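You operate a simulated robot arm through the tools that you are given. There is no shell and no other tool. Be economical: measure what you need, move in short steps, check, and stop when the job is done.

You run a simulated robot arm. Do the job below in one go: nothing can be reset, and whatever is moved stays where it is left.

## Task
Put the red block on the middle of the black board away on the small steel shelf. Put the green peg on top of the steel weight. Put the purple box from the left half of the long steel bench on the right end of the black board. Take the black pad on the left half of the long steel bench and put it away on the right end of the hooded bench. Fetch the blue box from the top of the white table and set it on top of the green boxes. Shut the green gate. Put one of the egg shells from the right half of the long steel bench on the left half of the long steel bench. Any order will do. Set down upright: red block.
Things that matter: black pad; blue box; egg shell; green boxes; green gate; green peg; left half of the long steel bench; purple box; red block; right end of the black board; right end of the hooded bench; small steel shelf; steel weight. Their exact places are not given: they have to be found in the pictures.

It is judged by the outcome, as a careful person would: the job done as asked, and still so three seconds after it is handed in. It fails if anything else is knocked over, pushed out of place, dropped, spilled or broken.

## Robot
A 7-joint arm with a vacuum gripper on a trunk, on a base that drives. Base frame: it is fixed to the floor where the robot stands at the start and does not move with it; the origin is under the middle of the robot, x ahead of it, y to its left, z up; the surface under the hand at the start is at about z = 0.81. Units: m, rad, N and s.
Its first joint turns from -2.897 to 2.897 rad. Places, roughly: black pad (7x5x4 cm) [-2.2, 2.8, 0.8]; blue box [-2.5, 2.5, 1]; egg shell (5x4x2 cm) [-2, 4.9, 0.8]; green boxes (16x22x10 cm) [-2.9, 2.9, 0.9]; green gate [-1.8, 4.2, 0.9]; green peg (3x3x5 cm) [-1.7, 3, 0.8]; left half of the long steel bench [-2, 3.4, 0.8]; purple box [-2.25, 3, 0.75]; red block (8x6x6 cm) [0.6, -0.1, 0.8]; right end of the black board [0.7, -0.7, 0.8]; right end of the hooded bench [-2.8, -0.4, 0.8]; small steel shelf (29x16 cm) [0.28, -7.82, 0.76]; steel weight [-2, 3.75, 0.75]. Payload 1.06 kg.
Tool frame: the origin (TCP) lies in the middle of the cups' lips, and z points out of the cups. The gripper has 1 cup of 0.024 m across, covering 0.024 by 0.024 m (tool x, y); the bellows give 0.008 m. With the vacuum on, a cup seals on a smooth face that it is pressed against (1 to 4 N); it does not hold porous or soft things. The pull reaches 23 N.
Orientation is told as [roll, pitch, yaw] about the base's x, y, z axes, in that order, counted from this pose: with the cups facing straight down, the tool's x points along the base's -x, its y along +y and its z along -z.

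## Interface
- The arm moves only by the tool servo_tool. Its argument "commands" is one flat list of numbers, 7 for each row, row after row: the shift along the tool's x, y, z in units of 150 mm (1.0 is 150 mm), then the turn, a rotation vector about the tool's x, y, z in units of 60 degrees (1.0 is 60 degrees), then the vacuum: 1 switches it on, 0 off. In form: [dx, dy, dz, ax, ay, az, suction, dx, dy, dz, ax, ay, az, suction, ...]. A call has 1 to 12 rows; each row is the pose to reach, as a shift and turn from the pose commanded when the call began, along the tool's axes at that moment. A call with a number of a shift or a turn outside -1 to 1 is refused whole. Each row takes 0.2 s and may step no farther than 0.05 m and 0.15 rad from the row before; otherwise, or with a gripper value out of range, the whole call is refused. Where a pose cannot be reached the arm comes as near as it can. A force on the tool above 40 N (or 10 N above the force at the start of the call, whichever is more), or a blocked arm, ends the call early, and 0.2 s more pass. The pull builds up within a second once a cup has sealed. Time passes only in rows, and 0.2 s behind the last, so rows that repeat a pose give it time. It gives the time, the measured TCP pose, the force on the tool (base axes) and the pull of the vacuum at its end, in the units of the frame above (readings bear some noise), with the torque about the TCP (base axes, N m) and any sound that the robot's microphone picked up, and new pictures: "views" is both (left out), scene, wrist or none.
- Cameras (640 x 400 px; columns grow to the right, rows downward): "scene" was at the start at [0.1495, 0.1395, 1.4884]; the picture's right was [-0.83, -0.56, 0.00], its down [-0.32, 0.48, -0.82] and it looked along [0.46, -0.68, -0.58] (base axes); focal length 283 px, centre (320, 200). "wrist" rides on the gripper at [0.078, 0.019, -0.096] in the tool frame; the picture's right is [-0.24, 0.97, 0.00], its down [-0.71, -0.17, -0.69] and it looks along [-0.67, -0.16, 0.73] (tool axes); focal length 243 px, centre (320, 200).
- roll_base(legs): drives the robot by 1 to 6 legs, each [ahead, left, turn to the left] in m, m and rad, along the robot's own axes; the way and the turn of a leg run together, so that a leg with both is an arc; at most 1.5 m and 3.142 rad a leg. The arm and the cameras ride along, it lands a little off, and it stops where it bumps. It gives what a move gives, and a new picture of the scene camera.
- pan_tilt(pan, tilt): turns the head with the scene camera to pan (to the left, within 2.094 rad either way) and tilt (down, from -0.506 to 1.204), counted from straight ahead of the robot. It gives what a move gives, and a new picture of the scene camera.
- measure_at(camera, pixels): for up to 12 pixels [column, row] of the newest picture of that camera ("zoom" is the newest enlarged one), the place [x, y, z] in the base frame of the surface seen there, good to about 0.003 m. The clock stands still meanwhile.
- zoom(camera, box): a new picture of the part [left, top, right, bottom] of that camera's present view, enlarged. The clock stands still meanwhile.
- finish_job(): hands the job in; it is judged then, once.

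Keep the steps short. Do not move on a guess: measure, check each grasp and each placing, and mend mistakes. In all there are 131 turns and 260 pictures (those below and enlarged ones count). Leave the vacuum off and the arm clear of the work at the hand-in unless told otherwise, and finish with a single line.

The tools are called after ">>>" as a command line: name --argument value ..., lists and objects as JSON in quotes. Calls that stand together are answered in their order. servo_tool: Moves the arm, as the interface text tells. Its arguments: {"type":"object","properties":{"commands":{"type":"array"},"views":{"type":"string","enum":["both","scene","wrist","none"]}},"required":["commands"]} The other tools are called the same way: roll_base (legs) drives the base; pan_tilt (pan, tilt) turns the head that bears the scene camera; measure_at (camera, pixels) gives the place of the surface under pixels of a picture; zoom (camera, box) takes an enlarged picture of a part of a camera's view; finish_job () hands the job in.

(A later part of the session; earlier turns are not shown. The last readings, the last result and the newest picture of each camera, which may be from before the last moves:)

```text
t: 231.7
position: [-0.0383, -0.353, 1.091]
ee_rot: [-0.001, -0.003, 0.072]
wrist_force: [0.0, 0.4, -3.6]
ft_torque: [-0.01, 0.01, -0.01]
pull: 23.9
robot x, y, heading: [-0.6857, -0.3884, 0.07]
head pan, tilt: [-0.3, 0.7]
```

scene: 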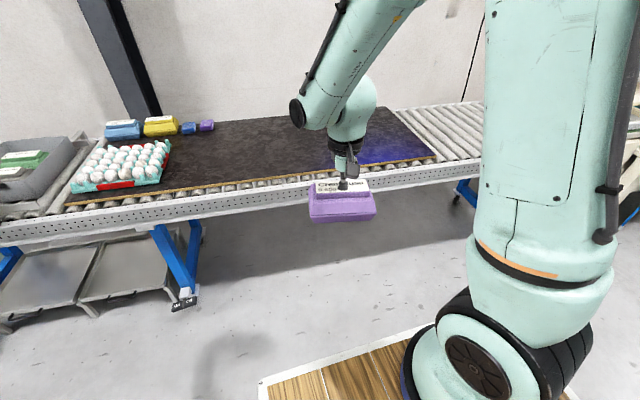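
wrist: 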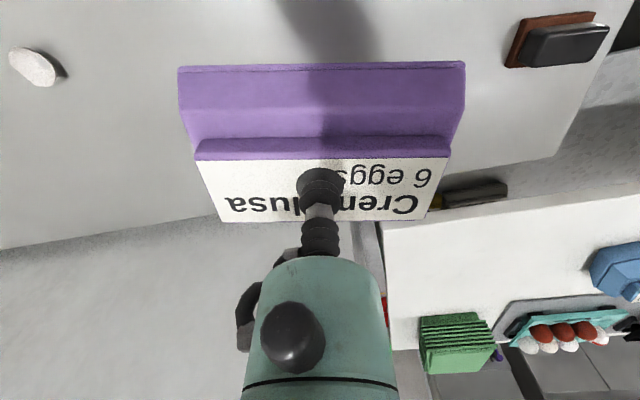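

I measure the board's right end.

>>> measure_at --camera "scene" --pixels '[[430, 158], [415, 140], [392, 113], [400, 130], [380, 150], [420, 165], [75, 200], [390, 140], [410, 170], [170, 225]]'

```text
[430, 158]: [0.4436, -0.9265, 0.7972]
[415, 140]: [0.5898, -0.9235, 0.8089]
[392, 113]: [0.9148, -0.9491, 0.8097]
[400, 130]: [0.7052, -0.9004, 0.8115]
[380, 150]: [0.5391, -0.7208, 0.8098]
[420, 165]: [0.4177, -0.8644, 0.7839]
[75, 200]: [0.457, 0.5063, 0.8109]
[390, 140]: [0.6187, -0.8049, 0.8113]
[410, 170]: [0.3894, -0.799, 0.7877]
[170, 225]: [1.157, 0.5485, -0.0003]
```

Board's right end spans y to -0.94 at z 0.81. I drive up so the box hangs near (0.6,-0.7).

>>> roll_base --legs '[[0.607, -0.343, -0.07]]'

>>> servo_tool --commands '[-0.1, 0, 0.2, 0, 0, 0, 1, -0.3, 0, 0.4, 0, 0, 0, 1, -0.5, 0, 0.6, 0, 0, 0, 1, -0.55, 0, 0.85, 0, 0, 0, 1]' --views "both"

```text
t: 235.6
position: [0.5881, -0.7271, 1.0925]
ee_rot: [0.0, -0.001, 0.002]
wrist_force: [-0.1, -0.1, -4.1]
ft_torque: [0.02, 0.01, 0.04]
pull: 22.6
robot x, y, heading: [-0.0595, -0.7127, -0.001]
head pan, tilt: [-0.3, 0.7]
```

scene: 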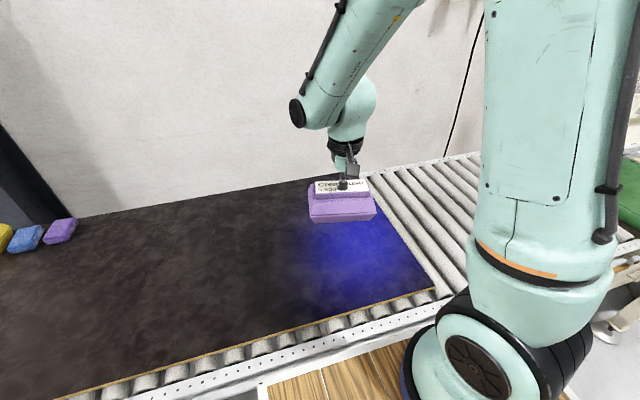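

```text
t: 236.6
position: [0.6723, -0.729, 0.9633]
ee_rot: [0.002, -0.003, 0.0]
wrist_force: [-0.7, -0.4, -3.8]
ft_torque: [0.01, 0.03, 0.04]
pull: 23.1
robot x, y, heading: [-0.061, -0.7131, -0.001]
head pan, tilt: [-0.3, 0.7]
```

scene: 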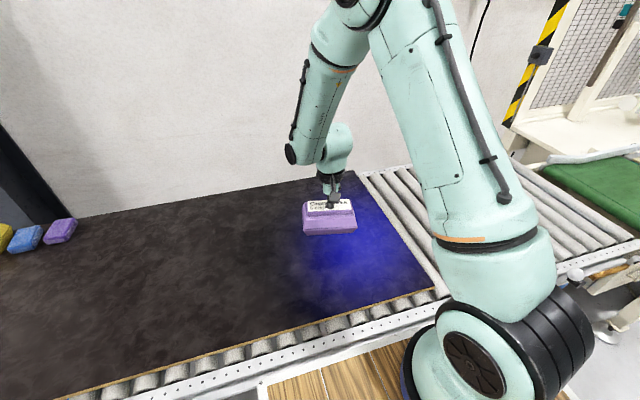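
wrist: 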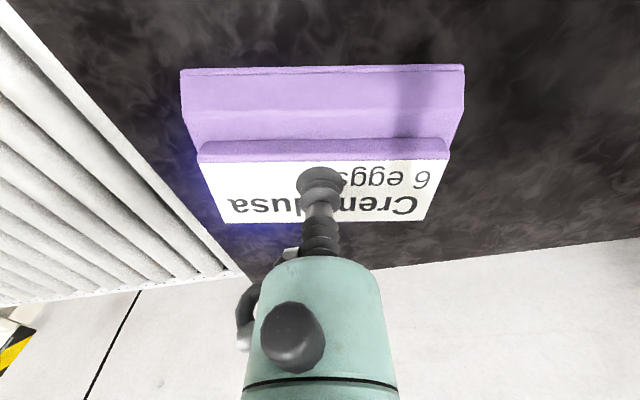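

Over the right end. I lower to contact (expected TCP z≈0.887).

>>> servo_tool --commands '[0, 0, 0.2, 0, 0, 0, 1, 0, 0, 0.36, 0, 0, 0, 1, 0, 0, 0.44, 0, 0, 0, 1, 0, 0, 0.48, 0, 0, 0, 1, 0, 0, 0.5, 0, 0, 0, 1]' --views "none"

```text
t: 237.8
position: [0.6726, -0.7276, 0.8899]
ee_rot: [0.0, -0.001, -0.001]
wrist_force: [0.2, 0.5, -4.5]
ft_torque: [0.0, 0.02, -0.01]
pull: 22.8
robot x, y, heading: [-0.0657, -0.7109, -0.001]
head pan, tilt: [-0.3, 0.7]
```

>>> servo_tool --commands '[0, 0, 0.01, 0, 0, 0, 1, 0, 0, 0.02, 0, 0, 0, 1, 0, 0, 0.03, 0, 0, 0, 1]' --views "none"

```text
t: 238.6
position: [0.672, -0.7271, 0.8853]
ee_rot: [0.0, -0.004, 0.0]
wrist_force: [0.6, -5.3, 15.1]
ft_torque: [0.01, -0.02, -0.05]
pull: 23.1
robot x, y, heading: [-0.0613, -0.7156, 0.005]
head pan, tilt: [-0.3, 0.7]
```

Contact. Ease, release and rise.

>>> servo_tool --commands '[0, 0, -0.015, 0, 0, 0, 1, 0, 0, -0.015, 0, 0, 0, 0, 0, 0, -0.015, 0, 0, 0, 0, 0, 0, -0.015, 0, 0, 0, 0, 0, 0, -0.015, 0, 0, 0, 0, 0, 0, -0.1, 0, 0, 0, 0, 0, 0, -0.3, 0, 0, 0, 0, 0, 0, -0.6, 0, 0, 0, 0, 0, 0, -0.9, 0, 0, 0, 0]' --views "both"

```text
t: 240.6
position: [0.6693, -0.7267, 1.0201]
ee_rot: [0.0, -0.003, 0.002]
wrist_force: [0.8, 0.0, 0.2]
ft_torque: [-0.02, 0.04, -0.02]
pull: 0.0
robot x, y, heading: [-0.0609, -0.7122, 0.0]
head pan, tilt: [-0.3, 0.7]
```

scene: 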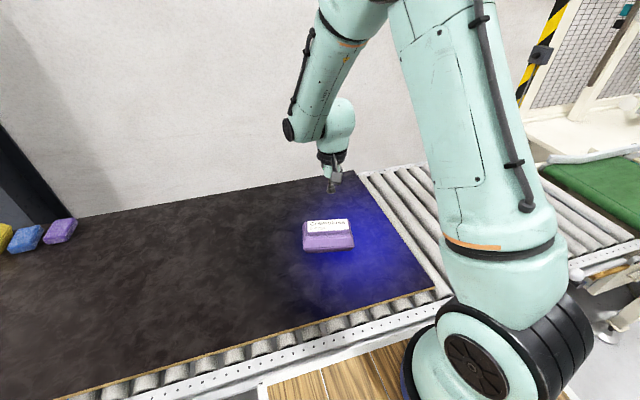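
wrist: 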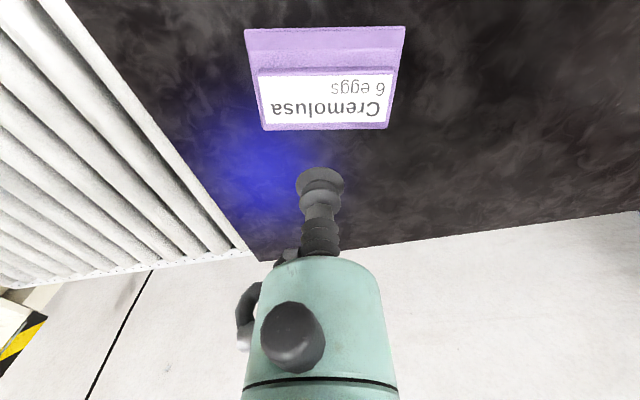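

Purple box is placed. Now back for the black pad: retract the arm, back off, turn and travel to y≈2.95.

>>> servo_tool --commands '[0.2, 0, -0.15, 0, 0, 0, 0, 0.4, 0, -0.3, 0, 0, 0, 0, 0.6, 0, -0.45, 0, 0, 0, 0]' --views "none"

>>> roll_base --legs '[[-0.64, 0, 0], [0, 0, -3.13], [0, -1.5, 0], [0, -1.5, 0], [0, -0.65, 0]]'

>>> pan_tilt --pan 0.1 --tilt 0.65

```text
t: 241.4
position: [0.5781, -0.7284, 1.089]
ee_rot: [0.001, -0.002, -0.002]
wrist_force: [-0.1, 0.3, 0.5]
ft_torque: [0.02, 0.04, 0.0]
pull: 0.0
robot x, y, heading: [-0.0618, -0.7125, -0.002]
head pan, tilt: [-0.3, 0.7]
```

```text
t: 269.7
position: [-1.3026, 2.9894, 1.0885]
ee_rot: [0.0, -0.003, 3.129]
wrist_force: [0.6, -0.3, -0.3]
ft_torque: [0.0, -0.01, -0.01]
pull: 0.0
robot x, y, heading: [-0.66, 2.9678, 3.129]
head pan, tilt: [-0.3, 0.7]
```

scene: 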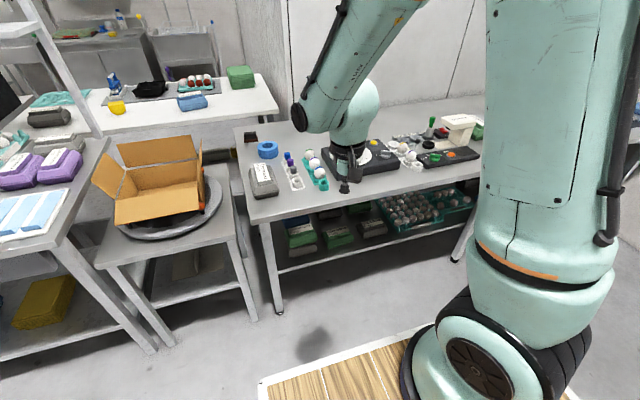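

```text
t: 270.6
position: [-1.3017, 2.9891, 1.0894]
ee_rot: [0.0, -0.002, 3.129]
wrist_force: [-1.0, -0.4, -0.1]
ft_torque: [-0.01, 0.0, -0.02]
pull: 0.0
robot x, y, heading: [-0.6608, 2.9656, 3.13]
head pan, tilt: [0.099, 0.649]
```

scene: 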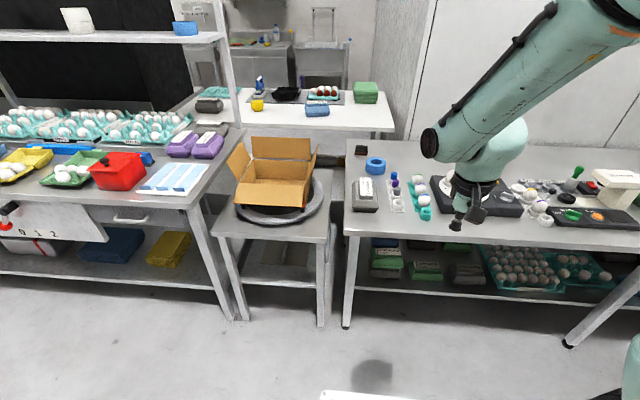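

I check the stool's and bench's front edges before driving in.

>>> measure_at --camera "scene" --pixels '[[215, 237], [325, 242], [322, 325], [346, 238], [346, 325], [361, 147], [361, 152], [275, 225], [363, 150]]'

```text
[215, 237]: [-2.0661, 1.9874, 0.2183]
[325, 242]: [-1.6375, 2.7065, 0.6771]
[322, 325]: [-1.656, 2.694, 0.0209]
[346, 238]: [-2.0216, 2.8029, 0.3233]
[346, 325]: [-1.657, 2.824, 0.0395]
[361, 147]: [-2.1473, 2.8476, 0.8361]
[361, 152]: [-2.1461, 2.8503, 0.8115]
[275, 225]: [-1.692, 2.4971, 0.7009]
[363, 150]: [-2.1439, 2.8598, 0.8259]
```

Stool front x≈-1.64, bench -1.60: safe to advance to x≈-1.19.

>>> roll_base --legs '[[0.53, 0.07, 0]]'

>>> servo_tool --commands '[-0.25, 0, 0, 0, 0, 0, 0, -0.5, 0, 0, 0, 0, 0, 0, -0.75, 0, 0, 0, 0, 0, 0, -1, 0, 0, 0, 0, 0, 0]' --views "none"

>>> servo_tool --commands '[-0.25, 0, 0.1, 0, 0, 0, 0, -0.5, 0, 0.2, 0, 0, 0, 0, -0.75, 0.1, 0.3, 0, 0, 0, 0, -0.9, 0.2, 0.5, 0, 0, 0, 0]' --views "both"

```text
t: 273.6
position: [-1.8274, 2.9219, 1.0879]
ee_rot: [-0.002, -0.001, 3.135]
wrist_force: [1.4, 0.3, -0.1]
ft_torque: [0.04, -0.01, 0.02]
pull: 0.1
robot x, y, heading: [-1.1837, 2.901, 3.133]
head pan, tilt: [0.099, 0.649]
```

scene: 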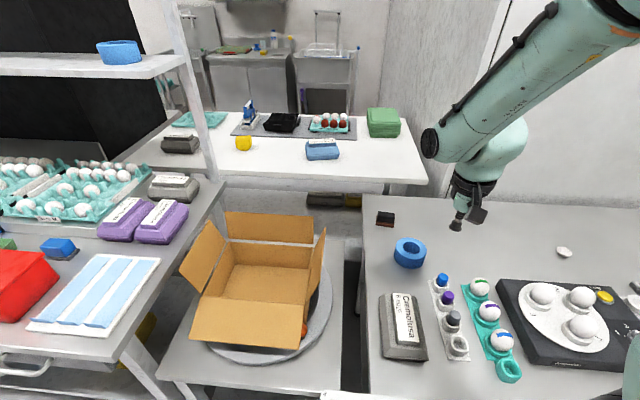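

```text
t: 274.6
position: [-1.9756, 2.9212, 1.0898]
ee_rot: [0.001, -0.003, 3.135]
wrist_force: [0.4, 0.7, -0.4]
ft_torque: [0.01, -0.02, -0.01]
pull: 0.0
robot x, y, heading: [-1.1853, 2.9026, 3.131]
head pan, tilt: [0.099, 0.649]
```

```text
t: 275.6
position: [-2.1135, 2.895, 1.0122]
ee_rot: [0.0, -0.002, 3.134]
wrist_force: [-0.6, -0.6, 0.3]
ft_torque: [-0.04, 0.04, -0.03]
pull: 0.0
robot x, y, heading: [-1.1878, 2.9022, 3.133]
head pan, tilt: [0.099, 0.649]
```

scene: 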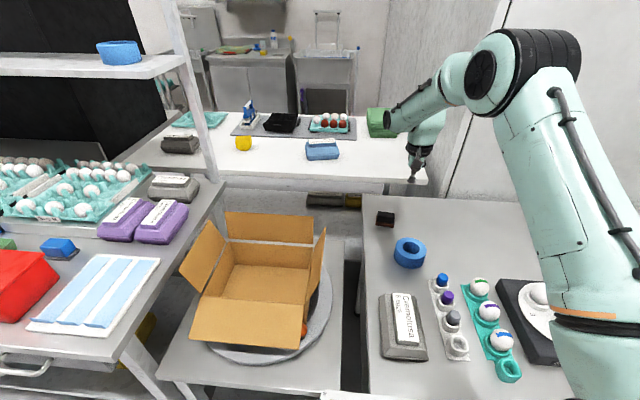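
wrist: 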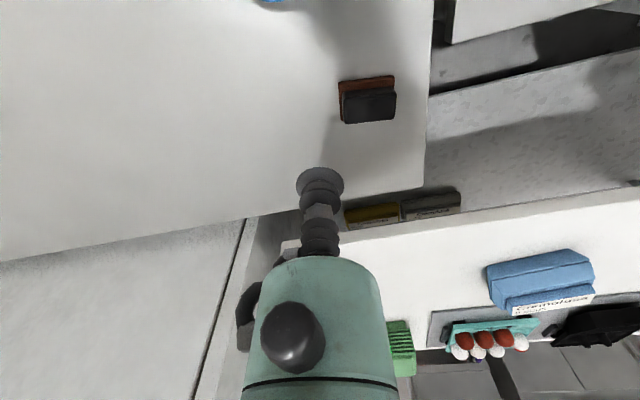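

>>> zoom --camera "wrist" --box '[328, 65, 408, 130]'

>>> measure_at --camera "zoom" --pixels '[[330, 260], [140, 260], [520, 240], [330, 310], [330, 220], [430, 220], [150, 200], [320, 110]]'

```text
6.15 times, centred on (368, 98) of wrist
```

zoom: 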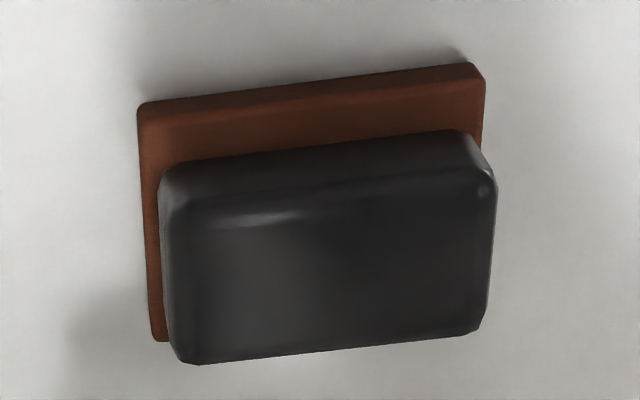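

```text
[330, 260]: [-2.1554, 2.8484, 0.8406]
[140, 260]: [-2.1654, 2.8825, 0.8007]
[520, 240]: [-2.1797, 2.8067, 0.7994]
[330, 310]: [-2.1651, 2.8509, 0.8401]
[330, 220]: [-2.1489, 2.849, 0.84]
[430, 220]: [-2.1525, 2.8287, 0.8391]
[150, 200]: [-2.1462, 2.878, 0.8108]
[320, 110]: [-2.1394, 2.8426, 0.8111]
```

Pad top is smooth, centre (-2.157,2.848,0.8405). I go over it and descend in two calls.

>>> servo_tool --commands '[-0.144, 0.158, 0.1, 0, 0, 0, 1, -0.288, 0.316, 0.3, 0, 0, 0, 1, -0.288, 0.316, 0.55, 0, 0, 0, 1, -0.288, 0.316, 0.8, 0, 0, 0, 1, -0.288, 0.316, 0.95, 0, 0, 0, 1]' --views "none"

>>> servo_tool --commands '[0, 0, 0.12, 0, 0, 0, 1, 0, 0, 0.17, 0, 0, 0, 1, 0, 0, 0.2, 0, 0, 0, 1, 0, 0, 0.215, 0, 0, 0, 1, 0, 0, 0.215, 0, 0, 0, 1, 0, 0, 0.215, 0, 0, 0, 1]' --views "none"

```text
t: 276.8
position: [-2.1562, 2.8482, 0.8742]
ee_rot: [0.001, -0.003, 3.136]
wrist_force: [-0.4, 0.5, 0.1]
ft_torque: [0.0, -0.01, 0.02]
pull: 0.1
robot x, y, heading: [-1.189, 2.9003, 3.129]
head pan, tilt: [0.099, 0.649]
```

```text
t: 278.2
position: [-2.1572, 2.846, 0.8401]
ee_rot: [0.0, -0.005, 3.134]
wrist_force: [-1.1, 0.5, 1.8]
ft_torque: [0.02, -0.06, 0.0]
pull: 23.1
robot x, y, heading: [-1.1887, 2.8994, 3.138]
head pan, tilt: [0.099, 0.649]
```

Sealed. I lift and check that pad and base come together.

>>> servo_tool --commands '[0, 0, -0.1, 0, 0, 0, 1, 0, 0, -0.3, 0, 0, 0, 1, 0, 0, -0.55, 0, 0, 0, 1, 0, 0, -0.8, 0, 0, 0, 1, 0, 0, -1, 0, 0, 0, 1]' --views "both"

```text
t: 279.4
position: [-2.1555, 2.8474, 0.986]
ee_rot: [0.0, -0.002, 3.134]
wrist_force: [0.3, 0.3, -0.8]
ft_torque: [0.02, -0.04, 0.0]
pull: 22.6
robot x, y, heading: [-1.1893, 2.8981, 3.137]
head pan, tilt: [0.099, 0.649]
```

scene: 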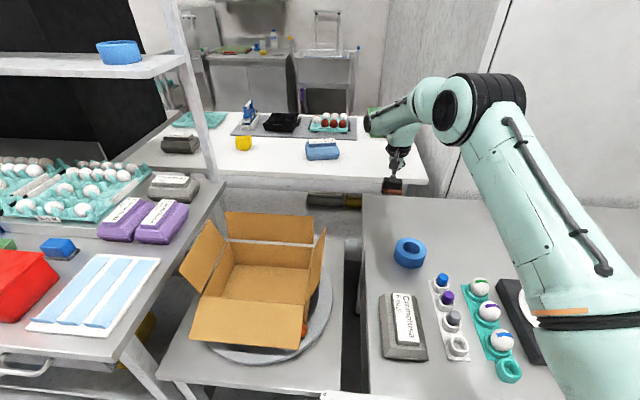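
wrist: 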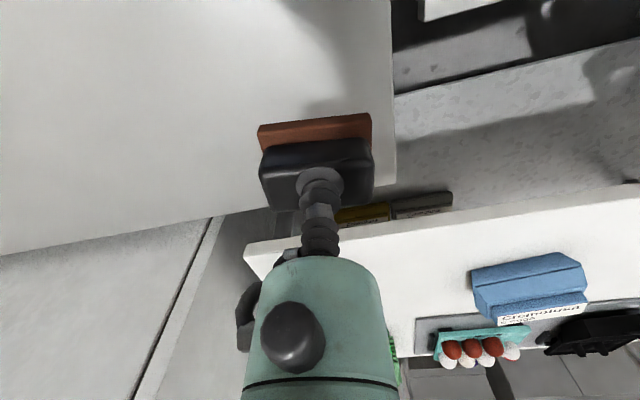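

Both parts came up. I retract, back off, and travel to about y=0 to look at the hooded bench's right end.

>>> servo_tool --commands '[0, 0, -0.3, 0, 0, 0, 1, 0.2, 0, -0.5, 0, 0, 0, 1, 0.45, 0, -0.6, 0, 0, 0, 1, 0.7, 0, -0.7, 0, 0, 0, 1, 0.95, 0, -0.7, 0, 0, 0, 1]' --views "none"

>>> servo_tool --commands '[0.25, 0, 0, 0, 0, 0, 1, 0.5, 0, 0, 0, 0, 0, 1, 0.75, 0, 0, 0, 0, 0, 1, 1, 0, 0, 0, 0, 0, 1]' --views "none"

>>> roll_base --legs '[[-0.45, 0, 0], [0, 1.4, 0], [0, 1.4, 0]]'

>>> pan_tilt --pan 0.25 --tilt 0.5

```text
t: 280.6
position: [-2.0145, 2.8477, 1.0949]
ee_rot: [0.001, -0.001, 3.136]
wrist_force: [0.3, 0.2, -0.8]
ft_torque: [0.02, -0.02, -0.02]
pull: 23.0
robot x, y, heading: [-1.1876, 2.9006, 3.132]
head pan, tilt: [0.099, 0.649]
```

```text
t: 281.6
position: [-1.864, 2.8464, 1.0931]
ee_rot: [0.0, -0.003, 3.132]
wrist_force: [0.6, 0.4, -0.6]
ft_torque: [-0.02, 0.0, -0.01]
pull: 22.9
robot x, y, heading: [-1.1887, 2.9001, 3.133]
head pan, tilt: [0.099, 0.649]
```

```text
t: 297.7
position: [-1.4599, 0.0191, 1.0934]
ee_rot: [-0.001, -0.003, 3.13]
wrist_force: [0.0, 0.0, -0.5]
ft_torque: [0.0, 0.0, 0.01]
pull: 22.8
robot x, y, heading: [-0.7826, 0.069, 3.129]
head pan, tilt: [0.099, 0.649]
```

scene: 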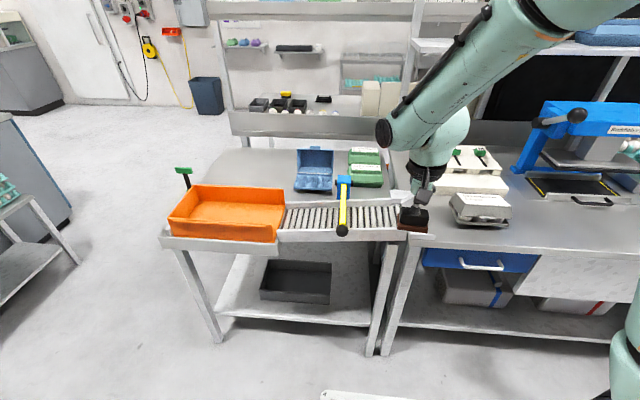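

```text
t: 298.4
position: [-1.4592, 0.0192, 1.0947]
ee_rot: [-0.001, -0.003, 3.129]
wrist_force: [-0.2, 0.1, -1.1]
ft_torque: [0.02, 0.03, -0.01]
pull: 22.4
robot x, y, heading: [-0.7776, 0.0744, 3.131]
head pan, tilt: [0.25, 0.499]
```

scene: 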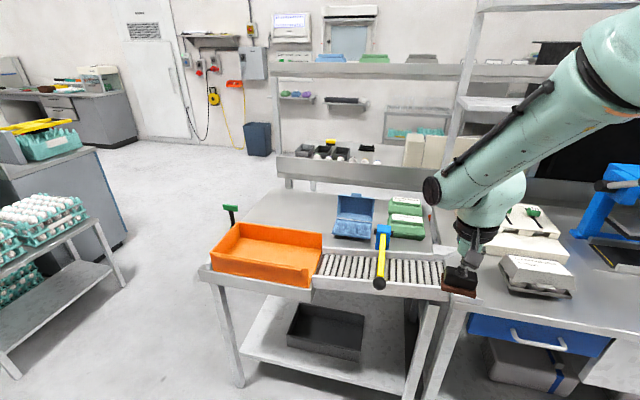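

I measure surfaces around the back bench to identify the hooded bench's right end near (-2.8,-0.4).

>>> measure_at --camera "scene" --pixels '[[300, 168], [330, 165], [375, 175], [320, 215], [280, 200], [290, 120], [340, 68], [260, 155], [420, 165], [215, 280], [440, 290], [345, 150]]'

>>> zoom --camera "scene" --box '[200, 10, 480, 190]'

```text
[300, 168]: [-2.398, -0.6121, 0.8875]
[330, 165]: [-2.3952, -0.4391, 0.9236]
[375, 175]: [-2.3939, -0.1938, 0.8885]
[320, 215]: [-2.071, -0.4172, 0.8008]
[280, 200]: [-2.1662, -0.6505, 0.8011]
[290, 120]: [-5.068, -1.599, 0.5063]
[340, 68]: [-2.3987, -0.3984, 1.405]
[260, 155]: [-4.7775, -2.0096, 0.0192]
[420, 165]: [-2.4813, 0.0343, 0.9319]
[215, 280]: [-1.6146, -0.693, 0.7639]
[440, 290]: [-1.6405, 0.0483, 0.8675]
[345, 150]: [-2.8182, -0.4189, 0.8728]
```

```text
2.22 times, centred on (340, 100) of scene
```

zoom: 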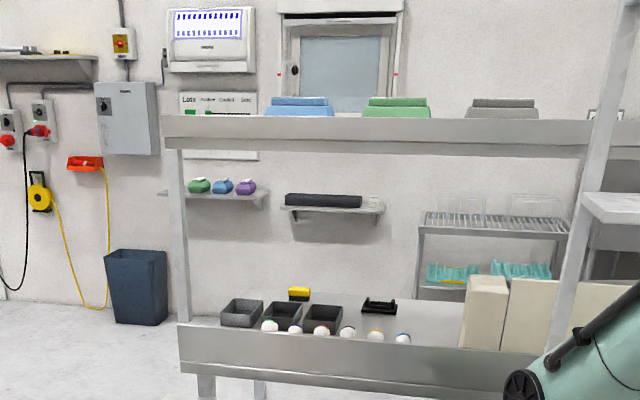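

The spot is on the back bench, served from the rear aisle. I measure the passage around the end of the front table.

>>> measure_at --camera "scene" --pixels '[[125, 285], [15, 375], [126, 235], [75, 225], [135, 145], [240, 385], [260, 160], [180, 230], [205, 275], [100, 160]]'

>>> pan_tilt --pan 0.9 --tilt 0.5

```text
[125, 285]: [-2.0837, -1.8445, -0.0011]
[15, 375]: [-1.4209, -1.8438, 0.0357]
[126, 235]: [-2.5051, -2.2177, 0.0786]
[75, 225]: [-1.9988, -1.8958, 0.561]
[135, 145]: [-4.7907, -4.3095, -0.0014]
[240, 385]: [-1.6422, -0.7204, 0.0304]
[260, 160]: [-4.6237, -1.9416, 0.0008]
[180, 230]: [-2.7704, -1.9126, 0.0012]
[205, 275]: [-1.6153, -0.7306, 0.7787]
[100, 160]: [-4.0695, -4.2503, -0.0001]
```

```text
t: 299.4
position: [-1.4595, 0.0183, 1.0938]
ee_rot: [0.0, -0.002, 3.13]
wrist_force: [-0.9, 0.7, -1.5]
ft_torque: [0.02, 0.01, 0.0]
pull: 22.8
robot x, y, heading: [-0.7846, 0.0741, 3.134]
head pan, tilt: [0.901, 0.499]
```

scene: 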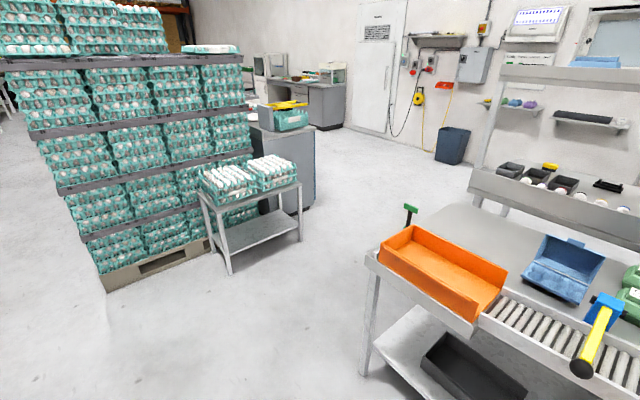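

The passage is 1.1 m wide centred on y≈-1.29. I drive through it facing -x to x≈-3.7.

>>> roll_base --legs '[[0, 1.36, 0.01], [1.5, 0, 0], [1.45, 0, 0]]'

>>> pan_tilt --pan -1.9 --tilt 0.5

```text
t: 319.9
position: [-4.3276, -1.7037, 1.0952]
ee_rot: [0.0, -0.001, -3.002]
wrist_force: [-0.4, -0.4, -0.7]
ft_torque: [0.01, -0.02, -0.02]
pull: 22.4
robot x, y, heading: [-3.6702, -1.548, -3.005]
head pan, tilt: [0.901, 0.499]
```

scene: 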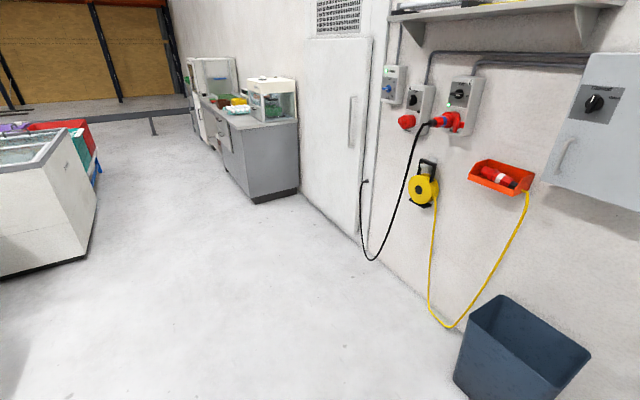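

```text
t: 322.4
position: [-4.3262, -1.704, 1.0924]
ee_rot: [-0.001, -0.002, -3.002]
wrist_force: [0.6, 0.9, -0.6]
ft_torque: [0.0, -0.01, 0.0]
pull: 23.1
robot x, y, heading: [-3.6694, -1.549, -3.007]
head pan, tilt: [-1.901, 0.499]
```

scene: 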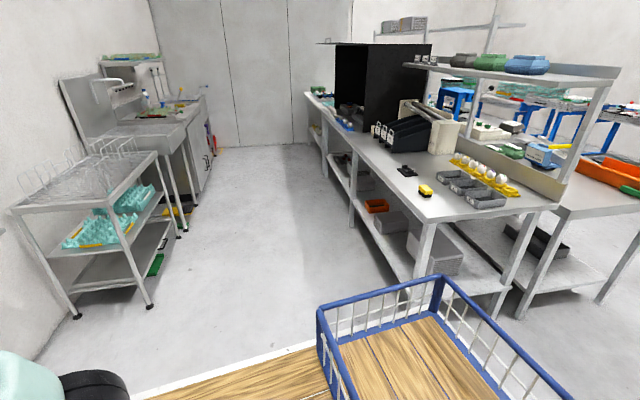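

Now the hooded bench is clear: its right end is the near end (trays, yellow thing). I measure it and the aisle.

>>> measure_at --camera "scene" --pixels '[[428, 220], [550, 208], [400, 195], [427, 190], [408, 171], [440, 175], [455, 200], [375, 160], [150, 305], [75, 315], [350, 178], [180, 235]]'

>>> zoom --camera "scene" --box '[340, 110, 580, 250]'

```text
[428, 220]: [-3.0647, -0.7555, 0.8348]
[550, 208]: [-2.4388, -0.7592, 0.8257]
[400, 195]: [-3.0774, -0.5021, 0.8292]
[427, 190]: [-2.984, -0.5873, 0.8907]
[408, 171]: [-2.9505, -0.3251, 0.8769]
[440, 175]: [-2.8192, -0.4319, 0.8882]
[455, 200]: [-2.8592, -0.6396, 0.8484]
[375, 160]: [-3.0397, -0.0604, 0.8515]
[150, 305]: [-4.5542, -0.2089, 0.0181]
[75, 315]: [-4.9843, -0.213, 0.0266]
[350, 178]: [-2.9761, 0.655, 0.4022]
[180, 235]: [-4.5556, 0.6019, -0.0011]
```

```text
2.67 times, centred on (460, 180) of scene
```

zoom: 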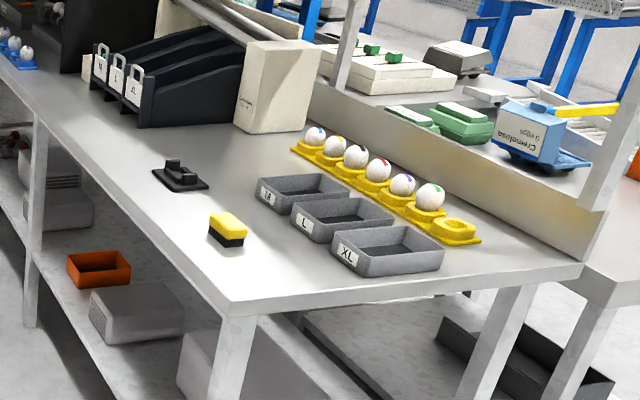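

Free spot on the right end: about (-2.98,-0.45), between the yellow eraser and the black holder; top z≈0.85. I turn to face +x and slide up beside it.

>>> roll_base --legs '[[0, 0, 3.0], [0, 1.0, 0]]'

>>> pan_tilt --pan 0.1 --tilt 0.8

```text
t: 335.0
position: [-3.1437, -0.3754, 1.0941]
ee_rot: [-0.001, -0.002, 0.149]
wrist_force: [-0.2, -0.3, -0.8]
ft_torque: [0.05, 0.02, 0.01]
pull: 23.2
robot x, y, heading: [-3.8033, -0.5361, 0.149]
head pan, tilt: [-1.901, 0.499]
```

scene: 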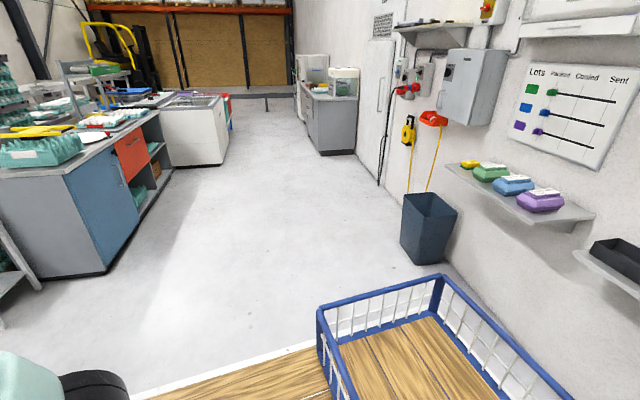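

```text
t: 336.9
position: [-3.1435, -0.376, 1.0931]
ee_rot: [0.001, -0.003, 0.148]
wrist_force: [0.8, -0.9, -0.2]
ft_torque: [0.01, -0.03, -0.02]
pull: 22.8
robot x, y, heading: [-3.8015, -0.5351, 0.15]
head pan, tilt: [0.099, 0.799]
```

scene: 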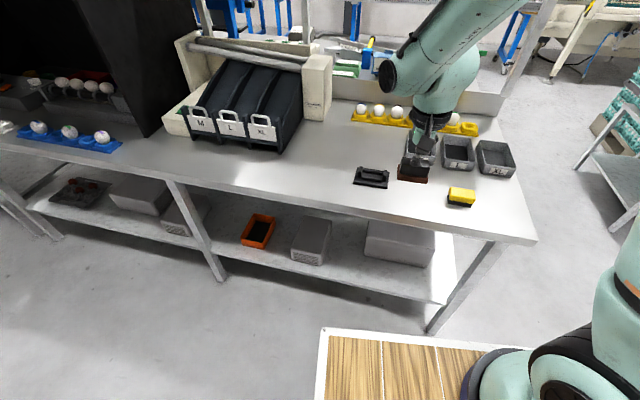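

I straighten up and move 0.2 m nearer.

>>> roll_base --legs '[[0.21, 0.05, -0.15]]'

>>> zoom --camera "scene" --box '[320, 150, 560, 300]'

>>> servo_tool --commands '[0, 0, 0.2, 0, 0, 0, 1]' --views "wrist"

```text
t: 338.6
position: [-2.9158, -0.4141, 1.0937]
ee_rot: [0.0, -0.001, -0.007]
wrist_force: [-0.6, -0.4, -1.2]
ft_torque: [0.02, -0.02, 0.0]
pull: 23.0
robot x, y, heading: [-3.5913, -0.4697, -0.011]
head pan, tilt: [0.099, 0.799]
```

scene: 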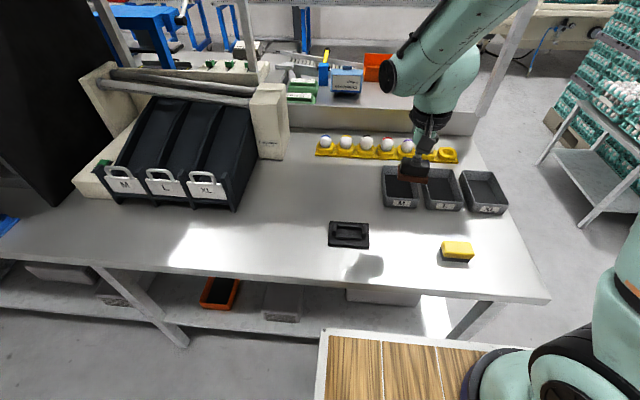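

```text
2.67 times, centred on (440, 225) of scene
```

zoom: 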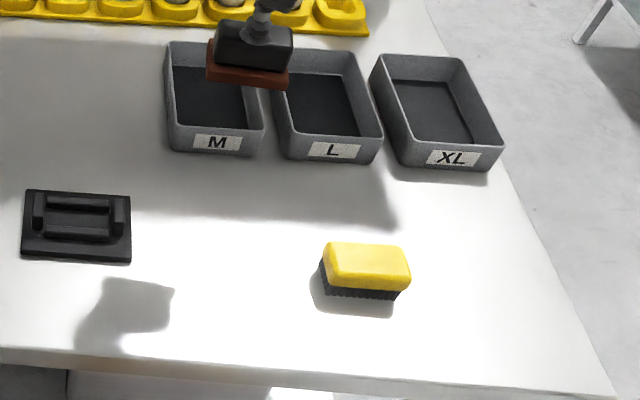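

```text
t: 339.0
position: [-2.9139, -0.4121, 1.0627]
ee_rot: [0.004, -0.003, -0.007]
wrist_force: [0.2, 0.2, -0.9]
ft_torque: [0.0, 0.02, 0.0]
pull: 22.8
robot x, y, heading: [-3.5914, -0.4742, -0.002]
head pan, tilt: [0.099, 0.799]
```

wrist: 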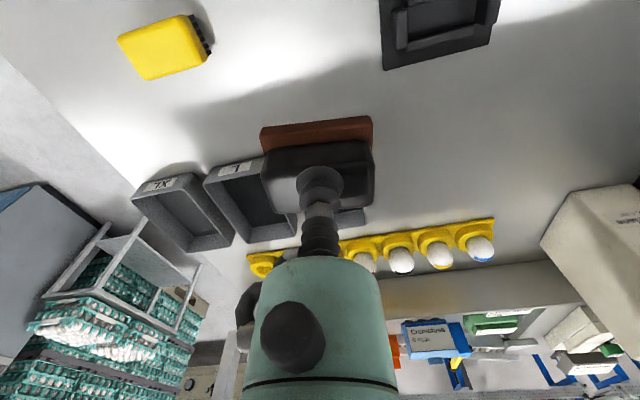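

>>> measure_at --camera "scene" --pixels '[[400, 235], [420, 240], [457, 250], [440, 262], [369, 245], [369, 228], [395, 207], [410, 260], [400, 222]]'

```text
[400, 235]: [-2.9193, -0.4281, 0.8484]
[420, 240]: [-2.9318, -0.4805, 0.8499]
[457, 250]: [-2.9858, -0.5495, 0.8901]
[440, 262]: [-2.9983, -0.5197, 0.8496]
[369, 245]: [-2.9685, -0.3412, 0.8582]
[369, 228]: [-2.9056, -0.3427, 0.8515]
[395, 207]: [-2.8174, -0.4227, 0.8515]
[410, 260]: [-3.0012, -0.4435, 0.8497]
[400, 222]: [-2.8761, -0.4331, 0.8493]
```

Bench z≈0.849. Spot (-2.95,-0.43). I move there and lower.

>>> servo_tool --commands '[0.12, -0.06, 0, 0, 0, 0, 1, 0.24, -0.12, 0, 0, 0, 0, 1, 0.24, -0.12, 0.3, 0, 0, 0, 1, 0.24, -0.12, 0.6, 0, 0, 0, 1, 0.24, -0.12, 0.9, 0, 0, 0, 1, 0.24, -0.12, 1, 0, 0, 0, 1]' --views "both"

```text
t: 340.4
position: [-2.9486, -0.4276, 0.9155]
ee_rot: [0.0, -0.001, -0.008]
wrist_force: [-0.7, 0.3, 0.3]
ft_torque: [0.02, 0.0, 0.0]
pull: 23.0
robot x, y, heading: [-3.5897, -0.4702, -0.009]
head pan, tilt: [0.099, 0.799]
```

scene: 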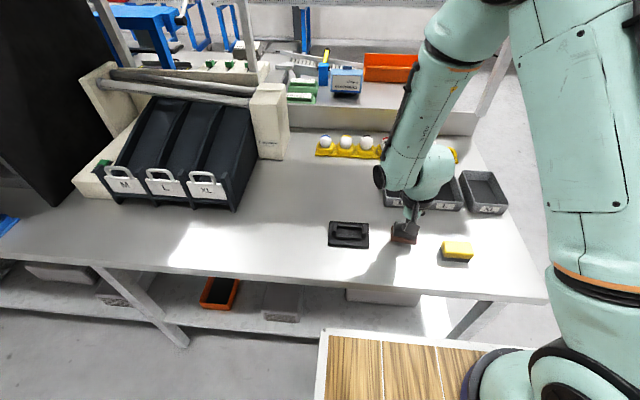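
wrist: 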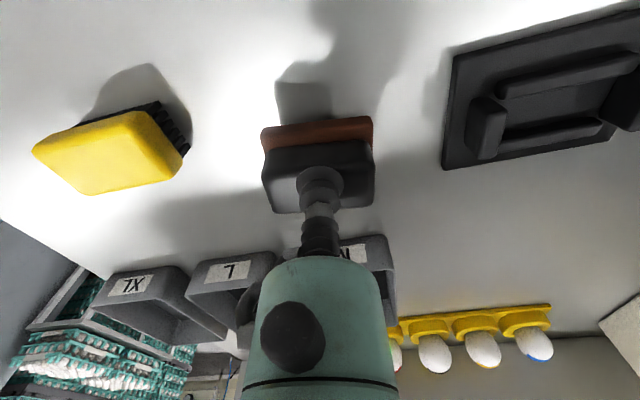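

Clear all round. I lower the last 26 mm.

>>> servo_tool --commands '[0, 0, 0.1, 0, 0, 0, 1, 0, 0, 0.15, 0, 0, 0, 1, 0, 0, 0.17, 0, 0, 0, 1, 0, 0, 0.185, 0, 0, 0, 1]' --views "none"

```text
t: 341.4
position: [-2.9499, -0.4295, 0.885]
ee_rot: [0.003, -0.006, -0.005]
wrist_force: [4.4, 4.5, 14.9]
ft_torque: [-0.04, -0.01, 0.0]
pull: 22.6
robot x, y, heading: [-3.5928, -0.4684, -0.011]
head pan, tilt: [0.099, 0.799]
```

Contact. Ease, release, rise.

>>> servo_tool --commands '[0, 0, -0.015, 0, 0, 0, 1, 0, 0, -0.015, 0, 0, 0, 0, 0, 0, -0.015, 0, 0, 0, 0, 0, 0, -0.015, 0, 0, 0, 0, 0, 0, -0.015, 0, 0, 0, 0, 0, 0, -0.1, 0, 0, 0, 0, 0, 0, -0.35, 0, 0, 0, 0, 0, 0, -0.65, 0, 0, 0, 0, 0, 0, -0.95, 0, 0, 0, 0]' --views "both"

```text
t: 343.4
position: [-2.9502, -0.429, 1.0309]
ee_rot: [-0.001, -0.002, -0.006]
wrist_force: [1.0, 0.7, -1.2]
ft_torque: [0.01, 0.03, 0.0]
pull: 0.0
robot x, y, heading: [-3.5941, -0.4695, -0.009]
head pan, tilt: [0.099, 0.799]
```

scene: 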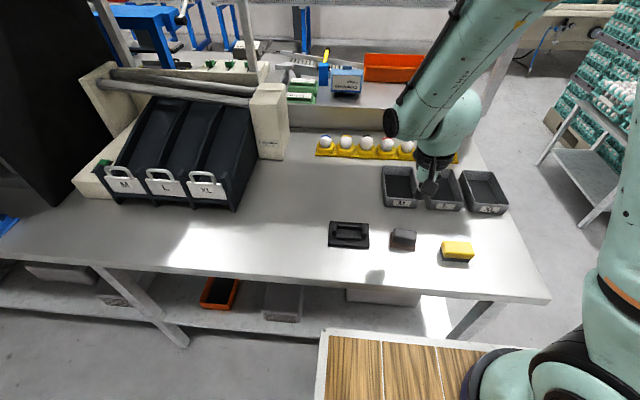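
wrist: 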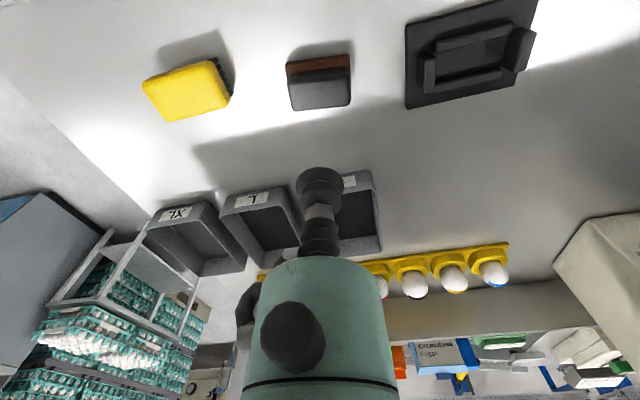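

Pad placed on the right end. Last the blue box. I retract the arm, back off a little, and look up the aisle.

>>> servo_tool --commands '[0.25, 0, -0.1, 0, 0, 0, 0, 0.5, 0, -0.2, 0, 0, 0, 0, 0.75, 0, -0.3, 0, 0, 0, 0, 0.95, 0, -0.4, 0, 0, 0, 0]' --views "none"

>>> roll_base --legs '[[-0.15, 0, 0.01]]'

>>> pan_tilt --pan 1.3 --tilt 0.45

```text
t: 344.4
position: [-3.0743, -0.4251, 1.0812]
ee_rot: [0.067, 0.016, -0.007]
wrist_force: [0.2, 0.2, -0.9]
ft_torque: [-0.03, 0.02, 0.03]
pull: 0.0
out of reach, approached as far as the arm can: row 4
robot x, y, heading: [-3.5964, -0.4712, -0.006]
head pan, tilt: [0.099, 0.799]
```

```text
t: 345.8
position: [-3.2283, -0.4208, 1.0822]
ee_rot: [0.068, 0.015, 0.0]
wrist_force: [-0.2, -0.1, -0.4]
ft_torque: [0.04, 0.0, -0.01]
pull: 0.0
robot x, y, heading: [-3.7468, -0.4707, -0.001]
head pan, tilt: [0.099, 0.799]
```

scene: 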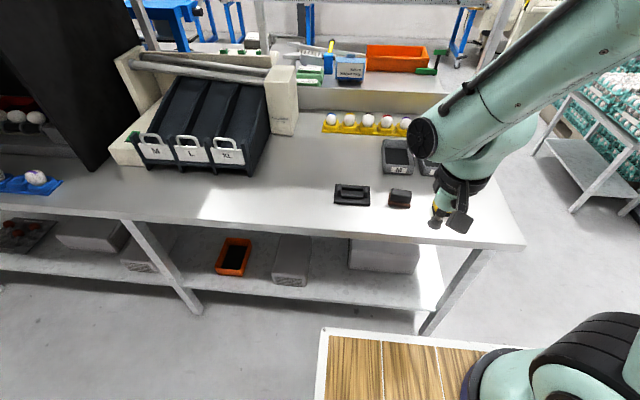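

```text
t: 347.2
position: [-3.2291, -0.4205, 1.0831]
ee_rot: [0.066, 0.016, 0.0]
wrist_force: [-0.2, 0.1, 0.2]
ft_torque: [-0.01, -0.02, -0.02]
pull: 0.1
robot x, y, heading: [-3.7474, -0.4702, 0.002]
head pan, tilt: [1.3, 0.45]
```

scene: 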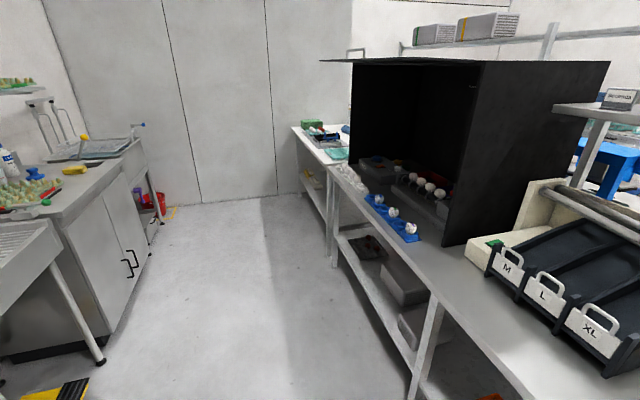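

>>> measure_at --camera "scene" --pixels '[[325, 61], [445, 230], [352, 100], [100, 360], [105, 325], [165, 220], [295, 128], [330, 160], [230, 195], [330, 262], [160, 210], [312, 123]]'

```text
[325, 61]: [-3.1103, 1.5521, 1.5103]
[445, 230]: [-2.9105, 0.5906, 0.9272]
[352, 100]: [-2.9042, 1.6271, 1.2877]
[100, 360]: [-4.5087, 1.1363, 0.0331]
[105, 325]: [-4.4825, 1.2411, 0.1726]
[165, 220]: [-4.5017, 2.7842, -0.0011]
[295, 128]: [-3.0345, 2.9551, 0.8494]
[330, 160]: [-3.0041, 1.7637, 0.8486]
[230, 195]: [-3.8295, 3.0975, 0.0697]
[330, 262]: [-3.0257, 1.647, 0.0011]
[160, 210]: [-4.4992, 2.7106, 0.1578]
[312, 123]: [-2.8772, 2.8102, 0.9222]
```

Aisle is x -4.48…-3.03, wall at y≈3.1. I slide left in two stages along x≈-3.75.

>>> roll_base --legs '[[0, 1.45, 0]]'

>>> roll_base --legs '[[0, 1.4, 0]]'

>>> pan_tilt --pan 0.25 --tilt 0.65

```text
t: 354.2
position: [-3.2347, 1.0039, 1.0833]
ee_rot: [0.069, 0.016, 0.009]
wrist_force: [0.2, 0.6, 0.3]
ft_torque: [-0.01, -0.02, 0.0]
pull: 0.1
robot x, y, heading: [-3.7505, 0.9492, 0.013]
head pan, tilt: [1.3, 0.45]
```

scene: 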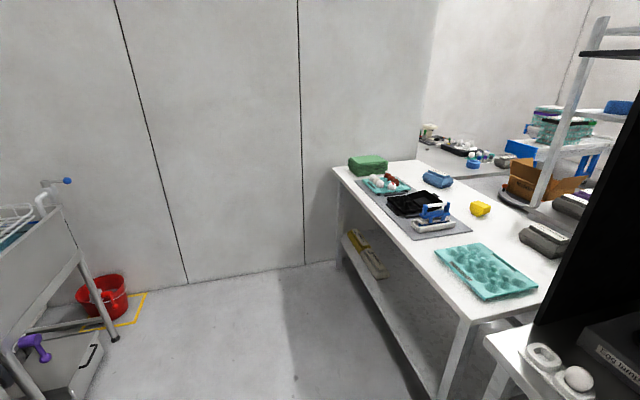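

```text
t: 361.2
position: [-3.2258, 2.3916, 1.0818]
ee_rot: [0.067, 0.015, -0.018]
wrist_force: [-0.5, -0.1, 1.2]
ft_torque: [0.0, 0.0, -0.02]
pull: 0.0
robot x, y, heading: [-3.7471, 2.3548, -0.014]
head pan, tilt: [1.3, 0.45]
```

scene: 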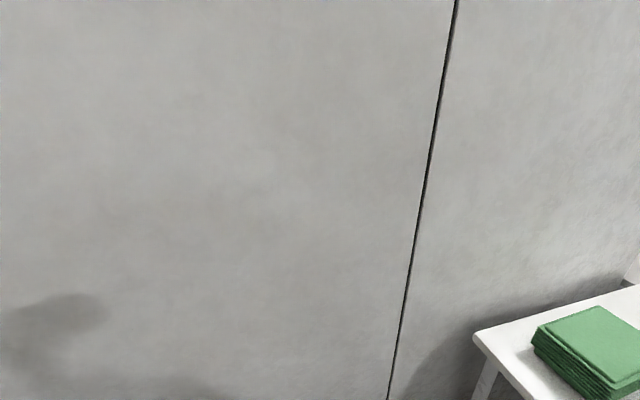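

```text
t: 362.5
position: [-3.2264, 2.3924, 1.0825]
ee_rot: [0.068, 0.015, -0.016]
wrist_force: [0.1, -0.1, -0.3]
ft_torque: [0.02, 0.0, -0.01]
pull: 0.0
robot x, y, heading: [-3.7427, 2.3564, -0.017]
head pan, tilt: [0.25, 0.649]
```

scene: 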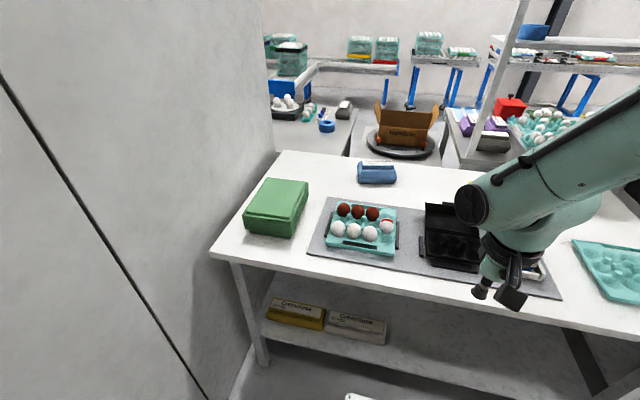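

I measure the blue box label, the green boxes' top and the table edge.

>>> measure_at --camera "scene" --pixels '[[372, 163], [385, 164], [376, 174], [258, 184], [306, 183], [294, 221], [245, 212], [277, 200], [300, 268], [375, 245], [440, 210], [362, 163]]'

>>> zoom --camera "scene" --box '[220, 140, 420, 270]'

```text
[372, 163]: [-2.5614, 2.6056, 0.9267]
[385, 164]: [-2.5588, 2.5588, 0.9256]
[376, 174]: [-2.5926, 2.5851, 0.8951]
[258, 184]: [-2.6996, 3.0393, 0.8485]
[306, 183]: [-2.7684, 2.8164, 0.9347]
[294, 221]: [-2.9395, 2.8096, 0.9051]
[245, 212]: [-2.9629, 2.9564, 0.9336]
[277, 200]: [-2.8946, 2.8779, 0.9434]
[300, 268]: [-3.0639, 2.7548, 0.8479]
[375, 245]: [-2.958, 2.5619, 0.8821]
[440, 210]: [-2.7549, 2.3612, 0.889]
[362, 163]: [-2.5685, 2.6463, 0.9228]
```

```text
3.08 times, centred on (320, 205) of scene
```

zoom: 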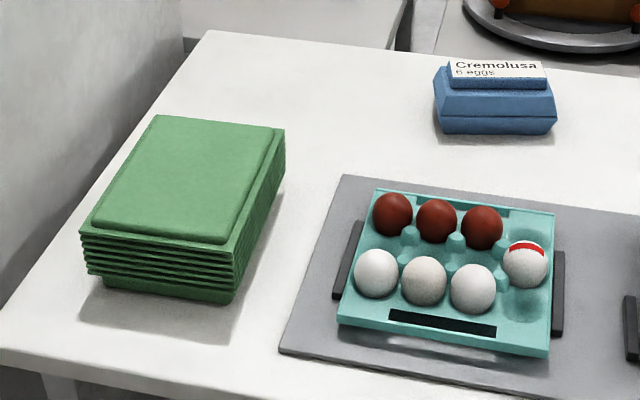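

Blue label centre ≈(-2.55,2.585,0.926); table front edge x -3.06. I move to x≈-3.47, y≈2.49.

>>> roll_base --legs '[[0.27, 0.13, 0.015]]'

>>> servo_tool --commands '[-0.25, 0, 0, 0, 0, 0, 0, -0.5, 0, 0, 0, 0, 0, 0, -0.75, 0, 0, 0, 0, 0, 0, -1, 0, 0, 0, 0, 0, 0]' --views "both"

```text
t: 364.6
position: [-2.952, 2.5316, 1.0832]
ee_rot: [0.068, 0.017, 0.003]
wrist_force: [-0.4, 0.0, -0.6]
ft_torque: [0.0, -0.02, -0.02]
pull: 0.0
robot x, y, heading: [-3.4707, 2.4841, 0.005]
head pan, tilt: [0.25, 0.649]
```

scene: 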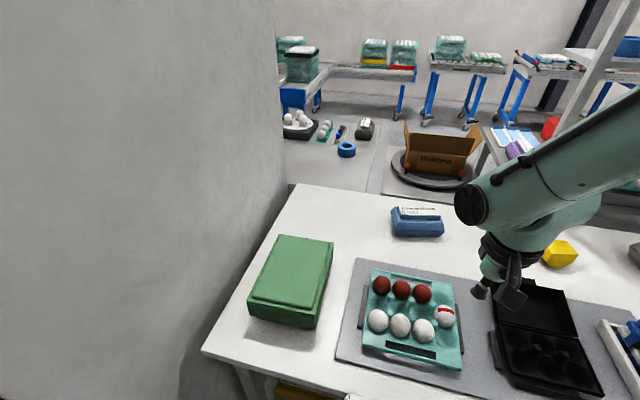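

```text
t: 365.6
position: [-2.8043, 2.5288, 1.0805]
ee_rot: [0.067, 0.016, 0.003]
wrist_force: [0.1, -0.1, -0.5]
ft_torque: [-0.01, -0.03, 0.03]
pull: 0.1
robot x, y, heading: [-3.4618, 2.4808, 0.007]
head pan, tilt: [0.25, 0.649]
```

scene: 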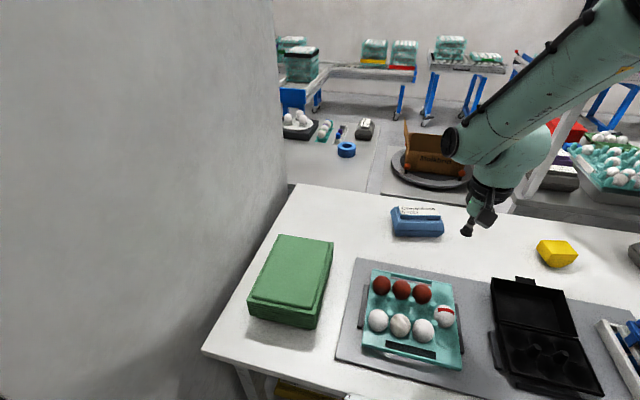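
wrist: 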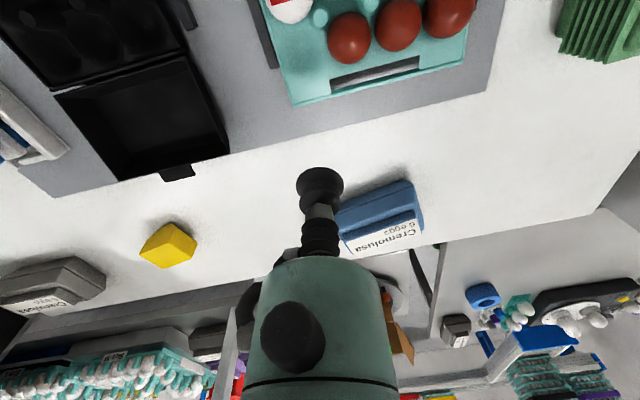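

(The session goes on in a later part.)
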